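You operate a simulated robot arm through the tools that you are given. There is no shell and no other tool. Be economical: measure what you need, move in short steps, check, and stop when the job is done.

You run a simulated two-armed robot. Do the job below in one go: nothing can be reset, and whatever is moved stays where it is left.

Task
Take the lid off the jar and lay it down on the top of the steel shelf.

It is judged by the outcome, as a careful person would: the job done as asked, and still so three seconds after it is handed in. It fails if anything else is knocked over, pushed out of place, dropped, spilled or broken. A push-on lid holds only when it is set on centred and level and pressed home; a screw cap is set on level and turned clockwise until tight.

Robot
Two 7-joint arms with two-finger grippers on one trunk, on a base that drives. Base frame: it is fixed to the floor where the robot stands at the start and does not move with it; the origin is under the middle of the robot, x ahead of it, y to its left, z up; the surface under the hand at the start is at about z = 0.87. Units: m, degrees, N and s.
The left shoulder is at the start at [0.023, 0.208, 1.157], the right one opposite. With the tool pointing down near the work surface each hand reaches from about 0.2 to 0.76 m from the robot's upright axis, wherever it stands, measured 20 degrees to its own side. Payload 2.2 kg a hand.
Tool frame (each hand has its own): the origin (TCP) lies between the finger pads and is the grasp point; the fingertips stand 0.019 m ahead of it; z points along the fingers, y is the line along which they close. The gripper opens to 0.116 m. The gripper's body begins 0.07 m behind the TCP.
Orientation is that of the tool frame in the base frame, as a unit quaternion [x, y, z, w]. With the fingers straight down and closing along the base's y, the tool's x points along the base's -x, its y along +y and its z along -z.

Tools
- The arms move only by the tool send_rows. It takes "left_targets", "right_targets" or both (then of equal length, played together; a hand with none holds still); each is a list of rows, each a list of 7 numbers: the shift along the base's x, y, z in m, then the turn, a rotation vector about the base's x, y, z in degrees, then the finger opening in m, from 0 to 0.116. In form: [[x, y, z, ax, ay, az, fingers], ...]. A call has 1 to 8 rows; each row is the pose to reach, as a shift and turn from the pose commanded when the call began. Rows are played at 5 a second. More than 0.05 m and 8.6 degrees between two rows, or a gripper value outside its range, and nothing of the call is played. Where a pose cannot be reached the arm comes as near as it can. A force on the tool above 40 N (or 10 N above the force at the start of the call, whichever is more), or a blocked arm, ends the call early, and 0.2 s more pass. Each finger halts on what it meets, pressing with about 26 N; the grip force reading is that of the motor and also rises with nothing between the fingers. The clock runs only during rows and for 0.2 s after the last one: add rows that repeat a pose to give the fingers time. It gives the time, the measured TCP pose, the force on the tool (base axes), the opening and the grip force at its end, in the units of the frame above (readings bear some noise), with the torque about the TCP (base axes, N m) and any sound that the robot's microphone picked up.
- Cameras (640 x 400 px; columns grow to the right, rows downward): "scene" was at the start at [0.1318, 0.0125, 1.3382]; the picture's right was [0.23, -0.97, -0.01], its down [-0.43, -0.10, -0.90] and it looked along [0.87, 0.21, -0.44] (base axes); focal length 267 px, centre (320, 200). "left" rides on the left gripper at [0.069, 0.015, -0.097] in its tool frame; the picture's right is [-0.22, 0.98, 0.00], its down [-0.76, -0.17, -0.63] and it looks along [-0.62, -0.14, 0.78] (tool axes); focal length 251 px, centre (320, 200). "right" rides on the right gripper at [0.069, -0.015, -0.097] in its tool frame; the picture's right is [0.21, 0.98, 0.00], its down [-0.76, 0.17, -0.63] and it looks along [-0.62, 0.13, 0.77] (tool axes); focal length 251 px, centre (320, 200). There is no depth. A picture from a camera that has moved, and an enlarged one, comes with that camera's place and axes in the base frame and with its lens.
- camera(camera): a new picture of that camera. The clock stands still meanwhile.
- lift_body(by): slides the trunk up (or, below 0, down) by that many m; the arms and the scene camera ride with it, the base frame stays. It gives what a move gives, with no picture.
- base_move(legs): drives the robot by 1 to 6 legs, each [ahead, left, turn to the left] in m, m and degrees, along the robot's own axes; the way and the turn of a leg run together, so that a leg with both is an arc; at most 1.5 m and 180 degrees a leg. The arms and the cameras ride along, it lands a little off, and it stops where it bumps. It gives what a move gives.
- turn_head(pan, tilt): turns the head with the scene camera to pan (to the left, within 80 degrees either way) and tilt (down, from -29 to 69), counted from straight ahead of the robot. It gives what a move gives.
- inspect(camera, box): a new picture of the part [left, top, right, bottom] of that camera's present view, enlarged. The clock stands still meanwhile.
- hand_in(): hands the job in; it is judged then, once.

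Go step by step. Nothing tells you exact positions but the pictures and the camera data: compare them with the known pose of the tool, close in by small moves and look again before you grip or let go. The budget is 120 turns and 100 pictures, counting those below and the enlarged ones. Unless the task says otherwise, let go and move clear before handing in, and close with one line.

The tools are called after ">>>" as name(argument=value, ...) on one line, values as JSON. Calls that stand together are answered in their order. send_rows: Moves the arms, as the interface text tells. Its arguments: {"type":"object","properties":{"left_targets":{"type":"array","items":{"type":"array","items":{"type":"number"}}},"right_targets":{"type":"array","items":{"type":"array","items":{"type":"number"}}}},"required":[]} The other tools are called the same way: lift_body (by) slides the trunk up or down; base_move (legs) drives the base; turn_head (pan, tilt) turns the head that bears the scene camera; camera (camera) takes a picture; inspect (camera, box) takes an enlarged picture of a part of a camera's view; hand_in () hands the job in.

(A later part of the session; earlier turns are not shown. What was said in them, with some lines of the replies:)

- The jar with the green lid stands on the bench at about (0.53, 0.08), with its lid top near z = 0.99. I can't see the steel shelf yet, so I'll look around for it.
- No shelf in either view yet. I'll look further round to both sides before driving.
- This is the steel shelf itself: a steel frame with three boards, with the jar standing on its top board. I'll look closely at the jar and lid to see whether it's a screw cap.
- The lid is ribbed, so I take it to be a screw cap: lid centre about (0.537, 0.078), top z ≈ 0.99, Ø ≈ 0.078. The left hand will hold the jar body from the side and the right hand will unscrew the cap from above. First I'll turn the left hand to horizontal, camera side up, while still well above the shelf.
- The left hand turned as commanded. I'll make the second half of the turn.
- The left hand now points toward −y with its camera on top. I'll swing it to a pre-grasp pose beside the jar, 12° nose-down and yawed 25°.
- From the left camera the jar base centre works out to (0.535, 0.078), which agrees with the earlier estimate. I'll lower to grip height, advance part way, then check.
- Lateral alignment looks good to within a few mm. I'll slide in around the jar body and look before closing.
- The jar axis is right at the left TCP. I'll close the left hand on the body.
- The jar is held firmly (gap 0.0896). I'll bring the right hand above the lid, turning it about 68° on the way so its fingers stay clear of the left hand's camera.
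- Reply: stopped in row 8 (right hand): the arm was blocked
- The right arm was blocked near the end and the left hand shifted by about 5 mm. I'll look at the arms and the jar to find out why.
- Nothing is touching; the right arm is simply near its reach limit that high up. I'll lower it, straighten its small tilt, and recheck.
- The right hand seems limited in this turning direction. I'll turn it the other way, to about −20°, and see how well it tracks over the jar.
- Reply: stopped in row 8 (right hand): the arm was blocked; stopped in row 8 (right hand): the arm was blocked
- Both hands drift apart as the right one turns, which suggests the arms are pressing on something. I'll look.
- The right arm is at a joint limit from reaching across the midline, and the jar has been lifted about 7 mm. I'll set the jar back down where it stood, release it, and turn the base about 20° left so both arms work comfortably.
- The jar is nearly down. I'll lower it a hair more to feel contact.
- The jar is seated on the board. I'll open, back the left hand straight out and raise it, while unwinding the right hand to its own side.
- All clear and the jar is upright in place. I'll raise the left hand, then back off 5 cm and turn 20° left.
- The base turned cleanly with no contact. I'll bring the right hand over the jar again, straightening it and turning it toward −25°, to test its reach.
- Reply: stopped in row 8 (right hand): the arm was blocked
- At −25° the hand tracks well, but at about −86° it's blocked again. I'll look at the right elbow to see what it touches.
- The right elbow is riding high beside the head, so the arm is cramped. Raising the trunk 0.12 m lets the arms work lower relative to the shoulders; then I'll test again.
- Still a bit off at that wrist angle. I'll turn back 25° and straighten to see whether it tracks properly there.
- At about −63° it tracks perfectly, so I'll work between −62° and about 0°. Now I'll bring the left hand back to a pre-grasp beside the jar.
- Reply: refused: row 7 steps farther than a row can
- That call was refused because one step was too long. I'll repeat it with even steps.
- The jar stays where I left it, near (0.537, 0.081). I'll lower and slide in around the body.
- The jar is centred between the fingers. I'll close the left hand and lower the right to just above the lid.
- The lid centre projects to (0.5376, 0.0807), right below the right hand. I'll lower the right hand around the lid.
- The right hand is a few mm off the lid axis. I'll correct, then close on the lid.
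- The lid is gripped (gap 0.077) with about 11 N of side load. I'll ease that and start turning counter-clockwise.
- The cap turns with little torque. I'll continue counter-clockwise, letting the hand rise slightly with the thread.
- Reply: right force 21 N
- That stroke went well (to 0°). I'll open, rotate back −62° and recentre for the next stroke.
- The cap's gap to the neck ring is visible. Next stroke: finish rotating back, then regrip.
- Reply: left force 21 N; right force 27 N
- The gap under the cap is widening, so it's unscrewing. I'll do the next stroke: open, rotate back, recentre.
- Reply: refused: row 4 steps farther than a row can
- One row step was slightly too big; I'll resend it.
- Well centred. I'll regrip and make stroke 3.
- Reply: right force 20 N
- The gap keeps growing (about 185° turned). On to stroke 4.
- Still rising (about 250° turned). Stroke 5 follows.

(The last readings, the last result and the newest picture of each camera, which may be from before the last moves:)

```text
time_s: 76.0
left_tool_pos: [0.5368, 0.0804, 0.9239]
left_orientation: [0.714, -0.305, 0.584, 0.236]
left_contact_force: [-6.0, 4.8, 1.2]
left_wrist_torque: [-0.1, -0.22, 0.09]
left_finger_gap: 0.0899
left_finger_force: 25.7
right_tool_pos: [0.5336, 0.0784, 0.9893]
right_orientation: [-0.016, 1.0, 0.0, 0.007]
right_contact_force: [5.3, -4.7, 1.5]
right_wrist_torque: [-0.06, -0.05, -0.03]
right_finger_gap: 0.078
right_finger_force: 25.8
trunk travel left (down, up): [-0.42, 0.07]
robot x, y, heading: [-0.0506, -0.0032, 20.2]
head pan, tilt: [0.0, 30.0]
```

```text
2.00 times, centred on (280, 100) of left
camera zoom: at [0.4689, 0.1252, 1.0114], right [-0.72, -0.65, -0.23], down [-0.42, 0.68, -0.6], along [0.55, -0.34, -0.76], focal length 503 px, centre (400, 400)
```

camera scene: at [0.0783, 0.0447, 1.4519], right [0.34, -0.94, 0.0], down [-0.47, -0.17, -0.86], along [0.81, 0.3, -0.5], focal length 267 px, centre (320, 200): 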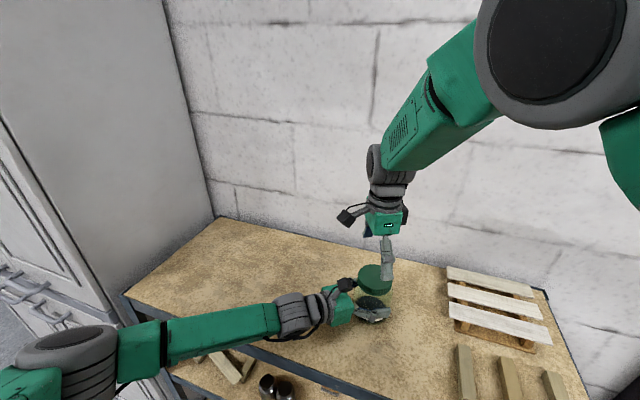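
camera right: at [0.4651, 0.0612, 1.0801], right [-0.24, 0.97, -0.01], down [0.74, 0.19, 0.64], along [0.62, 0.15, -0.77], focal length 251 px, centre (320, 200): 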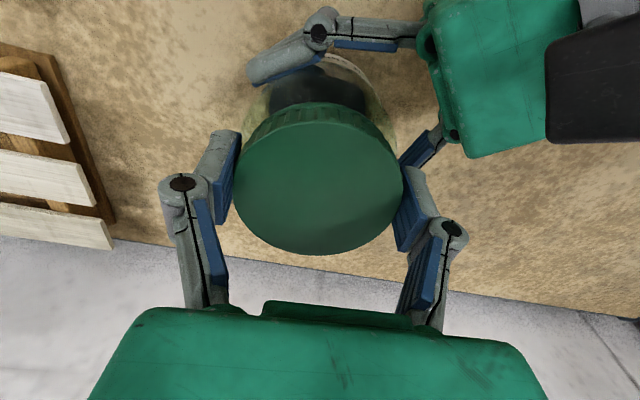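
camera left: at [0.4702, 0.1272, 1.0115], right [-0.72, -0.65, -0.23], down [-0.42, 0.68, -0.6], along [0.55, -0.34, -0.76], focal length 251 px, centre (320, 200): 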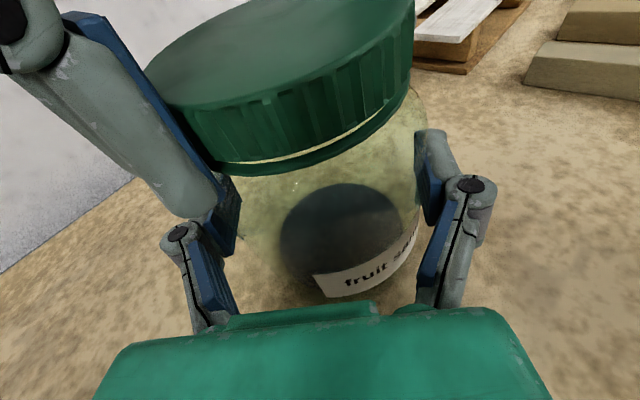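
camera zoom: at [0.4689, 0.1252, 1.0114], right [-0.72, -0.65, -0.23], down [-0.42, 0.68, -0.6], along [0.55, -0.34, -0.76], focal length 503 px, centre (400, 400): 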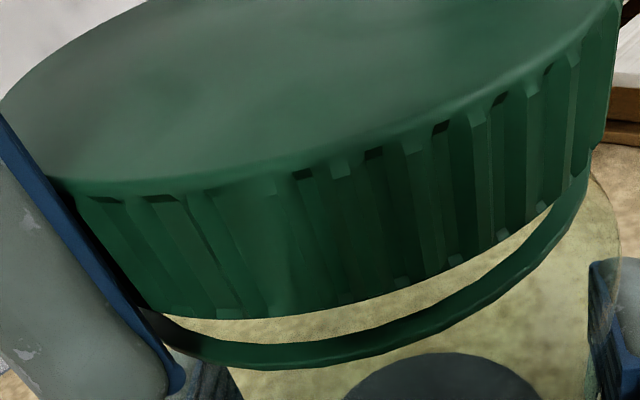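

The gap jumped and the torque dropped, so the cap seems free. I'll try a gentle lift of a few mm.

>>> send_rows(right_targets=[[0.0, 0.0, 0.002, 0, 0, 0, 0.06], [0.0, 0.0, 0.004, 0, 0, 0, 0.06], [0.0, 0.0, 0.006, 0, 0, 0, 0.06]])

>>> inspect(camera="left", box=[120, 0, 440, 200])

```text
time_s: 76.8
left_tool_pos: [0.5352, 0.0805, 0.9235]
left_orientation: [0.715, -0.305, 0.583, 0.235]
left_contact_force: [-1.4, -1.6, 1.4]
left_wrist_torque: [0.09, 0.03, 0.0]
left_finger_gap: 0.09
left_finger_force: 25.9
right_tool_pos: [0.5337, 0.0778, 0.9959]
right_orientation: [-0.015, 1.0, -0.001, 0.007]
right_contact_force: [1.0, 1.6, -0.8]
right_wrist_torque: [-0.02, 0.04, 0.03]
right_finger_gap: 0.0782
right_finger_force: 26.3
trunk travel left (down, up): [-0.42, 0.07]
robot x, y, heading: [-0.0514, -0.005, 20.0]
head pan, tilt: [0.0, 30.0]
```

```text
2.00 times, centred on (280, 100) of left
camera zoom: at [0.4693, 0.1251, 1.0114], right [-0.72, -0.65, -0.23], down [-0.42, 0.68, -0.6], along [0.55, -0.34, -0.76], focal length 503 px, centre (400, 400)
```

zoom: 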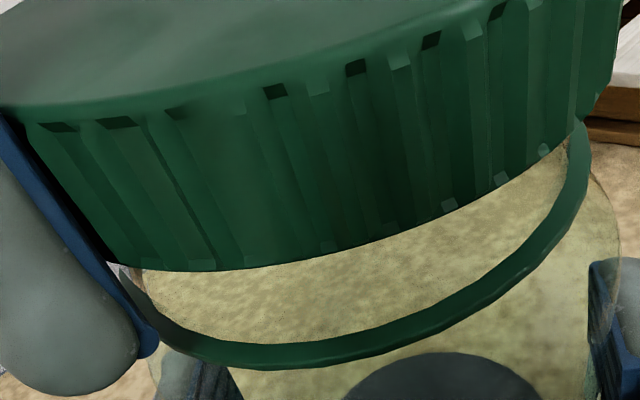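

The cap is free. I'll lift it well clear of the jar, then move it to the open board area around (0.45, −0.01).

>>> send_rows(right_targets=[[0.0, 0.0, 0.015, 0, 0, 0, 0.06], [0.0, 0.0, 0.035, 0, 0, 0, 0.06], [0.0, 0.0, 0.055, 0, 0, 0, 0.06], [0, 0, 0.075, 0, 0, 0, 0.06], [-0.02, -0.025, 0.085, 0, 0, 0, 0.06], [-0.04, -0.05, 0.085, 0, 0, 0, 0.06], [-0.065, -0.075, 0.085, 0, 0, 0, 0.06], [-0.085, -0.095, 0.085, 0, 0, 0, 0.06]])

>>> camera(camera="scene")

>>> camera(camera="right")

```text
time_s: 78.6
left_tool_pos: [0.5375, 0.0797, 0.9237]
left_orientation: [0.715, -0.306, 0.583, 0.235]
left_contact_force: [-1.4, 1.3, 2.3]
left_wrist_torque: [0.08, 0.13, -0.04]
left_finger_gap: 0.0898
left_finger_force: 26.2
right_tool_pos: [0.4483, -0.0188, 1.0804]
right_orientation: [-0.016, 1.0, 0.0, 0.006]
right_contact_force: [0.0, -0.5, 0.3]
right_wrist_torque: [0.01, -0.03, 0.06]
right_finger_gap: 0.0776
right_finger_force: 26.2
trunk travel left (down, up): [-0.42, 0.07]
robot x, y, heading: [-0.0466, -0.0032, 20.0]
head pan, tilt: [0.0, 30.0]
```

```text
43 pictures are left
camera scene: at [0.0769, 0.0428, 1.4521], right [0.34, -0.94, 0.0], down [-0.47, -0.17, -0.86], along [0.81, 0.3, -0.5], focal length 267 px, centre (320, 200)
```

scene: 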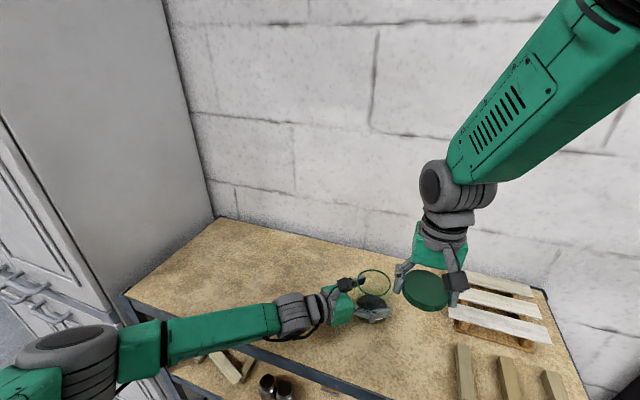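

```text
42 pictures are left
camera right: at [0.3787, -0.0367, 1.1761], right [-0.24, 0.97, 0.0], down [0.74, 0.19, 0.64], along [0.62, 0.15, -0.77], focal length 251 px, centre (320, 200)
```

right: 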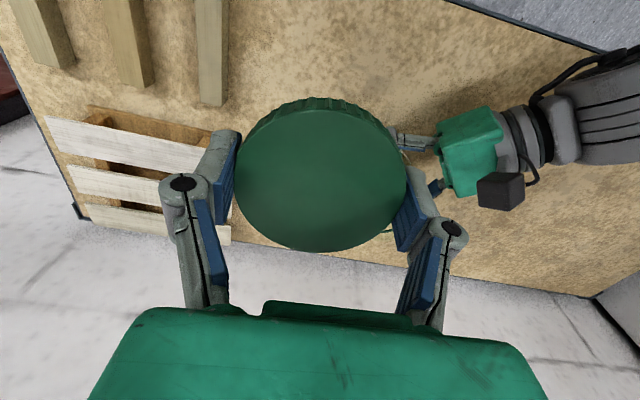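

The cap is off and held level. I'll release the jar and back the left hand straight out.

>>> send_rows(left_targets=[[0, 0, 0, 0, 0, 0, 0.095], [0, 0, 0, 0, 0, 0, 0.116], [0, 0, 0, 0, 0, 0, 0.116], [-0.02, 0.02, 0, 0, 0, 0, 0.116], [-0.045, 0.045, 0, 0, 0, 0, 0.116], [-0.07, 0.07, 0, 0, 0, 0, 0.116], [-0.1, 0.1, 0, 0, 0, 0, 0.116], [-0.12, 0.13, 0.03, 0, 0, 0, 0.116]])

>>> camera(camera="left")

>>> inspect(camera="scene", box=[290, 220, 560, 400])

```text
time_s: 80.4
left_tool_pos: [0.4148, 0.2132, 0.9545]
left_orientation: [0.714, -0.305, 0.584, 0.236]
left_contact_force: [0.6, 0.6, -0.3]
left_wrist_torque: [0.0, -0.02, -0.02]
left_finger_gap: 0.1161
left_finger_force: 0.0
right_tool_pos: [0.4471, -0.0162, 1.0807]
right_orientation: [-0.014, 1.0, -0.002, 0.007]
right_contact_force: [0.0, 0.0, -0.3]
right_wrist_torque: [0.02, 0.0, 0.02]
right_finger_gap: 0.0777
right_finger_force: 26.1
trunk travel left (down, up): [-0.42, 0.07]
robot x, y, heading: [-0.0504, -0.0008, 20.1]
head pan, tilt: [0.0, 30.0]
```

```text
41 pictures are left
camera left: at [0.3477, 0.2578, 1.0423], right [-0.72, -0.65, -0.23], down [-0.42, 0.68, -0.61], along [0.55, -0.34, -0.76], focal length 251 px, centre (320, 200)
```

left: 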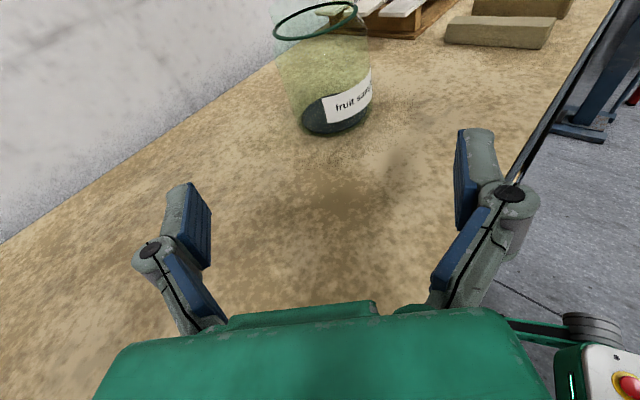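

```text
2.22 times, centred on (425, 310) of scene
camera zoom: at [0.0751, 0.0465, 1.4522], right [0.34, -0.94, 0.0], down [-0.47, -0.17, -0.86], along [0.81, 0.29, -0.5], focal length 594 px, centre (87, -44)
```

zoom: 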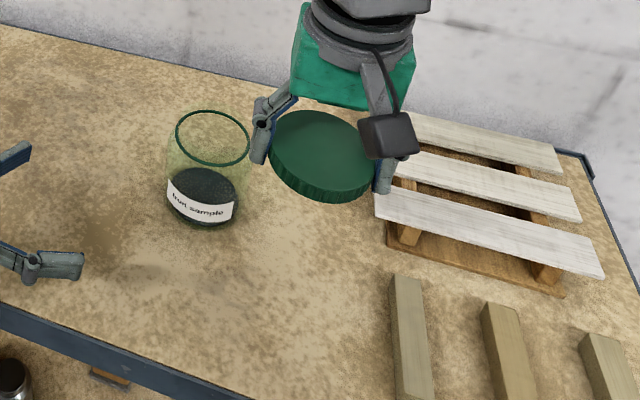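

The jar stands upright and open, undisturbed. I'll shift the lid slightly toward the free spot (0.44, 0.005) and lower most of the way.

>>> send_rows(right_targets=[[-0.003, 0.01, 0, 0, 0, 0, 0.06], [-0.007, 0.022, -0.02, 0, 0, 0, 0.06], [-0.007, 0.022, -0.05, 0, 0, 0, 0.06], [-0.007, 0.022, -0.08, 0, 0, 0, 0.06], [-0.007, 0.022, -0.11, 0, 0, 0, 0.06], [-0.007, 0.022, -0.14, 0, 0, 0, 0.06], [-0.007, 0.022, -0.165, 0, 0, 0, 0.06], [-0.007, 0.022, -0.165, 0, 0, 0, 0.06]])

>>> inspect(camera="scene", box=[290, 220, 560, 400])

>>> camera(camera="left")

```text
time_s: 82.2
left_tool_pos: [0.4183, 0.2103, 0.9535]
left_orientation: [0.715, -0.306, 0.583, 0.236]
left_contact_force: [-1.0, 0.3, 0.2]
left_wrist_torque: [0.0, 0.0, 0.02]
left_finger_gap: 0.1157
left_finger_force: 0.0
right_tool_pos: [0.4419, 0.0061, 0.9149]
right_orientation: [-0.014, 1.0, -0.001, 0.007]
right_contact_force: [0.1, -0.2, 0.3]
right_wrist_torque: [0.02, 0.01, 0.04]
right_finger_gap: 0.0778
right_finger_force: 25.6
trunk travel left (down, up): [-0.42, 0.07]
robot x, y, heading: [-0.0519, -0.0028, 19.9]
head pan, tilt: [0.0, 30.0]
```

```text
2.22 times, centred on (425, 310) of scene
camera zoom: at [0.0767, 0.0454, 1.4521], right [0.34, -0.94, 0.0], down [-0.47, -0.17, -0.86], along [0.81, 0.3, -0.5], focal length 594 px, centre (87, -44)
```

zoom: 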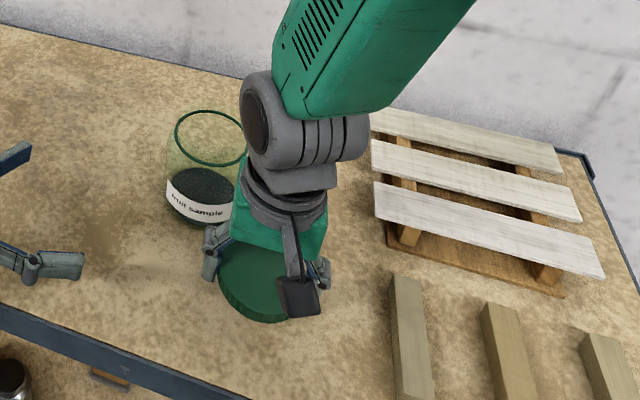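

```text
38 pictures are left
camera left: at [0.3487, 0.2568, 1.0422], right [-0.72, -0.65, -0.23], down [-0.42, 0.68, -0.6], along [0.55, -0.34, -0.76], focal length 251 px, centre (320, 200)
```

left: 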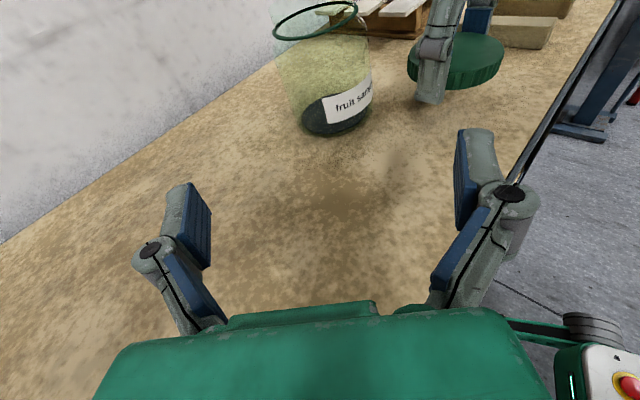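

The lid is close above clear board. I'll descend slowly until contact shows.

>>> send_rows(right_targets=[[0, 0, -0.005, 0, 0, 0, 0.06], [0, 0, -0.01, 0, 0, 0, 0.06], [0, 0, -0.014, 0, 0, 0, 0.06], [0, 0, -0.018, 0, 0, 0, 0.06], [0, 0, -0.021, 0, 0, 0, 0.06], [0, 0, -0.023, 0, 0, 0, 0.06]])

>>> inspect(camera="left", box=[380, 0, 540, 120])

```text
time_s: 83.6
left_tool_pos: [0.417, 0.2125, 0.9546]
left_orientation: [0.715, -0.305, 0.583, 0.235]
left_contact_force: [-0.9, 1.2, -0.5]
left_wrist_torque: [0.0, 0.01, -0.02]
left_finger_gap: 0.1161
left_finger_force: 0.0
right_tool_pos: [0.4426, 0.0062, 0.892]
right_orientation: [-0.014, 1.0, 0.0, 0.007]
right_contact_force: [-0.6, 0.7, 0.6]
right_wrist_torque: [-0.01, 0.02, 0.0]
right_finger_gap: 0.0776
right_finger_force: 26.3
trunk travel left (down, up): [-0.42, 0.07]
robot x, y, heading: [-0.053, 0.0014, 20.0]
head pan, tilt: [0.0, 30.0]
```

```text
3.33 times, centred on (460, 60) of left
camera zoom: at [0.3491, 0.2571, 1.0419], right [-0.72, -0.65, -0.23], down [-0.42, 0.68, -0.6], along [0.55, -0.34, -0.76], focal length 838 px, centre (-147, 667)
```

zoom: 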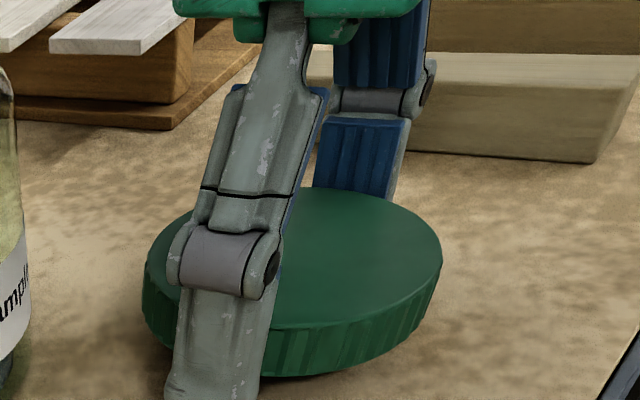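

Very close, with no contact yet. I'll lower in 1 mm steps.

>>> send_rows(right_targets=[[0, 0, -0.001, 0, 0, 0, 0.06], [0, 0, -0.002, 0, 0, 0, 0.06], [0, 0, -0.003, 0, 0, 0, 0.06], [0, 0, -0.003, 0, 0, 0, 0.06]])

```text
time_s: 84.6
left_tool_pos: [0.4162, 0.2113, 0.9529]
left_orientation: [0.715, -0.305, 0.583, 0.235]
left_contact_force: [0.0, -0.2, 0.3]
left_wrist_torque: [0.0, 0.02, 0.02]
left_finger_gap: 0.1162
left_finger_force: 0.0
right_tool_pos: [0.4405, 0.0054, 0.889]
right_orientation: [-0.013, 1.0, -0.001, 0.008]
right_contact_force: [-0.5, 0.1, -0.3]
right_wrist_torque: [0.0, 0.01, 0.01]
right_finger_gap: 0.0778
right_finger_force: 25.6
trunk travel left (down, up): [-0.42, 0.07]
robot x, y, heading: [-0.0483, -0.0023, 20.0]
head pan, tilt: [0.0, 30.0]
```

>>> send_rows(right_targets=[[0, 0, -0.001, 0, 0, 0, 0.06], [0, 0, -0.002, 0, 0, 0, 0.06], [0, 0, -0.003, 0, 0, 0, 0.06], [0, 0, -0.003, 0, 0, 0, 0.06]])

>>> inspect(camera="left", box=[380, 0, 540, 120])

```text
time_s: 85.6
left_tool_pos: [0.4163, 0.2121, 0.9554]
left_orientation: [0.714, -0.305, 0.584, 0.235]
left_contact_force: [0.1, 0.5, 0.0]
left_wrist_torque: [-0.02, 0.03, -0.01]
left_finger_gap: 0.1158
left_finger_force: 0.0
right_tool_pos: [0.4405, 0.0069, 0.8879]
right_orientation: [-0.014, 1.0, -0.001, 0.009]
right_contact_force: [-0.4, -1.7, 25.8]
right_wrist_torque: [0.3, 0.3, 0.17]
right_finger_gap: 0.0775
right_finger_force: 26.3
trunk travel left (down, up): [-0.42, 0.07]
robot x, y, heading: [-0.0467, 0.0003, 19.9]
head pan, tilt: [0.0, 30.0]
```

```text
3.33 times, centred on (460, 60) of left
camera zoom: at [0.3476, 0.2568, 1.0428], right [-0.72, -0.65, -0.23], down [-0.42, 0.68, -0.61], along [0.55, -0.34, -0.76], focal length 838 px, centre (-147, 667)
```

zoom: 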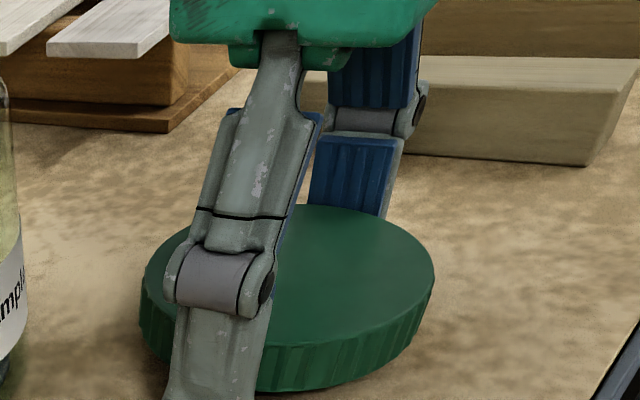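

Contact with the board shows at 26 N. I'll ease up 1 mm, open moderately, and rise straight up.

>>> send_rows(right_targets=[[0, 0, 0.001, 0, 0, 0, 0.06], [0, 0, 0.0015, 0, 0, 0, 0.08], [0, 0, 0.0015, 0, 0, 0, 0.1], [0, 0, 0.0015, 0, 0, 0, 0.1], [0, 0, 0.02, 0, 0, 0, 0.1], [0, 0, 0.05, 0, 0, 0, 0.1], [0, 0, 0.09, 0, 0, 0, 0.1], [0, 0, 0.13, 0, 0, 0, 0.1]])

>>> send_rows(left_targets=[[-0.02, 0.02, 0.04, 0, 0, 0, 0.116], [-0.04, 0.04, 0.08, 0, 0, 0, 0.116]], right_targets=[[-0.02, -0.04, 0.02, 0, 0, 0, 0.1], [-0.04, -0.08, 0.04, 0, 0, 0, 0.1]])

>>> camera(camera="scene")

>>> inspect(camera="scene", box=[290, 220, 560, 400])

```text
time_s: 87.4
left_tool_pos: [0.4145, 0.2115, 0.9564]
left_orientation: [0.714, -0.305, 0.584, 0.236]
left_contact_force: [-0.4, 0.2, -0.1]
left_wrist_torque: [0.03, -0.01, 0.03]
left_finger_gap: 0.1158
left_finger_force: 0.1
right_tool_pos: [0.4418, 0.0062, 1.017]
right_orientation: [-0.014, 1.0, 0.0, 0.008]
right_contact_force: [-0.9, -0.1, -0.1]
right_wrist_torque: [-0.03, -0.01, 0.02]
right_finger_gap: 0.1
right_finger_force: 0.0
trunk travel left (down, up): [-0.42, 0.07]
robot x, y, heading: [-0.0518, 0.001, 19.8]
head pan, tilt: [0.0, 30.0]
```

```text
time_s: 88.0
left_tool_pos: [0.3741, 0.2498, 1.0358]
left_orientation: [0.714, -0.306, 0.583, 0.236]
left_contact_force: [-0.1, -0.2, 0.4]
left_wrist_torque: [-0.01, -0.05, 0.04]
left_finger_gap: 0.1162
left_finger_force: 0.0
right_tool_pos: [0.3979, -0.076, 1.0574]
right_orientation: [-0.014, 1.0, 0.0, 0.008]
right_contact_force: [-0.4, 0.6, -0.2]
right_wrist_torque: [0.02, -0.06, -0.02]
right_finger_gap: 0.1001
right_finger_force: 0.1
trunk travel left (down, up): [-0.42, 0.07]
robot x, y, heading: [-0.0498, 0.0014, 20.1]
head pan, tilt: [0.0, 30.0]
```

```text
35 pictures are left
camera scene: at [0.072, 0.0428, 1.4527], right [0.34, -0.94, 0.0], down [-0.47, -0.17, -0.87], along [0.81, 0.3, -0.5], focal length 267 px, centre (320, 200)
```

scene: 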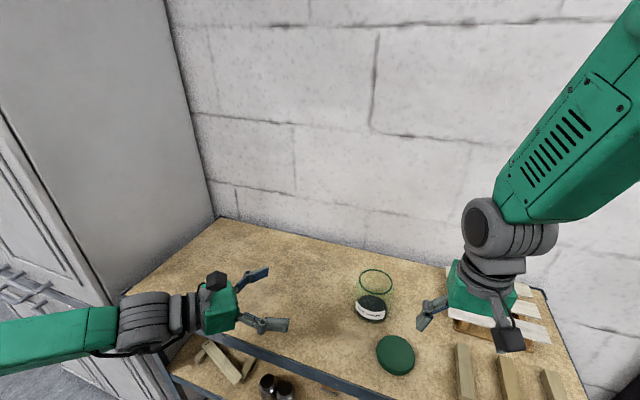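

```text
2.22 times, centred on (425, 310) of scene
camera zoom: at [0.072, 0.0428, 1.4527], right [0.34, -0.94, 0.0], down [-0.47, -0.17, -0.87], along [0.81, 0.3, -0.5], focal length 594 px, centre (87, -44)
```

zoom: 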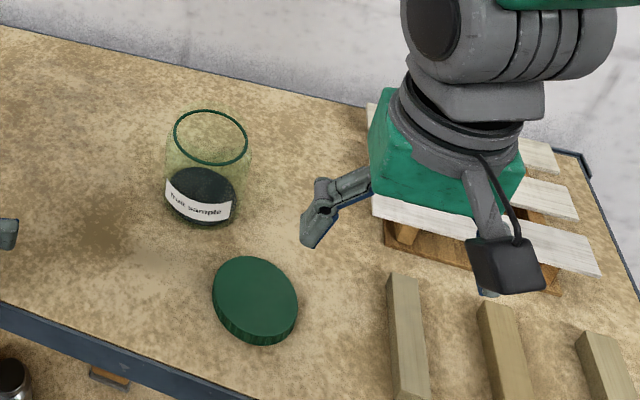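

The lid lies flat on the shelf's top board, the jar stands upright and both hands are clear. Before handing in I'll take one look behind to the left, to be sure no other steel shelf was meant.

>>> turn_head(pan=80, tilt=0)

>>> camera(camera="scene")

```text
time_s: 89.5
left_tool_pos: [0.3777, 0.2522, 1.0335]
left_orientation: [0.715, -0.305, 0.583, 0.235]
left_contact_force: [0.4, -1.0, 0.2]
left_wrist_torque: [0.02, -0.01, -0.03]
left_finger_gap: 0.1162
left_finger_force: 0.0
right_tool_pos: [0.4005, -0.0746, 1.0564]
right_orientation: [-0.014, 1.0, -0.001, 0.007]
right_contact_force: [-0.3, 0.5, 0.8]
right_wrist_torque: [-0.01, 0.0, -0.01]
right_finger_gap: 0.0998
right_finger_force: 0.0
trunk travel left (down, up): [-0.42, 0.07]
robot x, y, heading: [-0.0484, 0.0, 19.8]
head pan, tilt: [80.0, 0.0]
```

```text
33 pictures are left
camera scene: at [-0.0246, 0.1032, 1.5006], right [0.98, 0.17, 0.0], down [0.0, 0.0, -1.0], along [-0.17, 0.98, 0.0], focal length 267 px, centre (320, 200)
```

scene: 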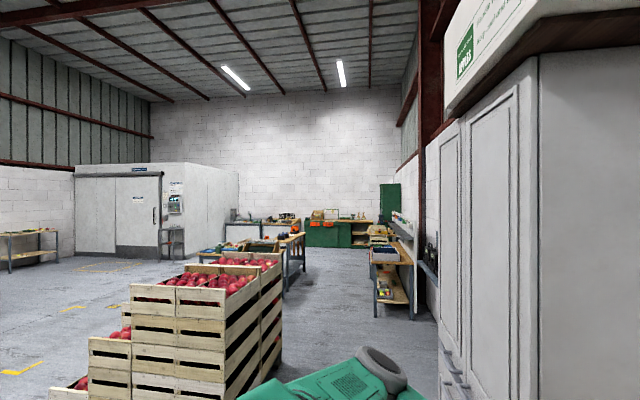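

The other benches are far off in the hall; the shelf in front of me is clearly the one meant. The job looks done, so I'm handing in.

>>> hand_in()

```text
The job is handed in.
```

The jar's cap is unscrewed and lies flat on the top board of the steel shelf; the jar stands upright in its place and both hands are clear.
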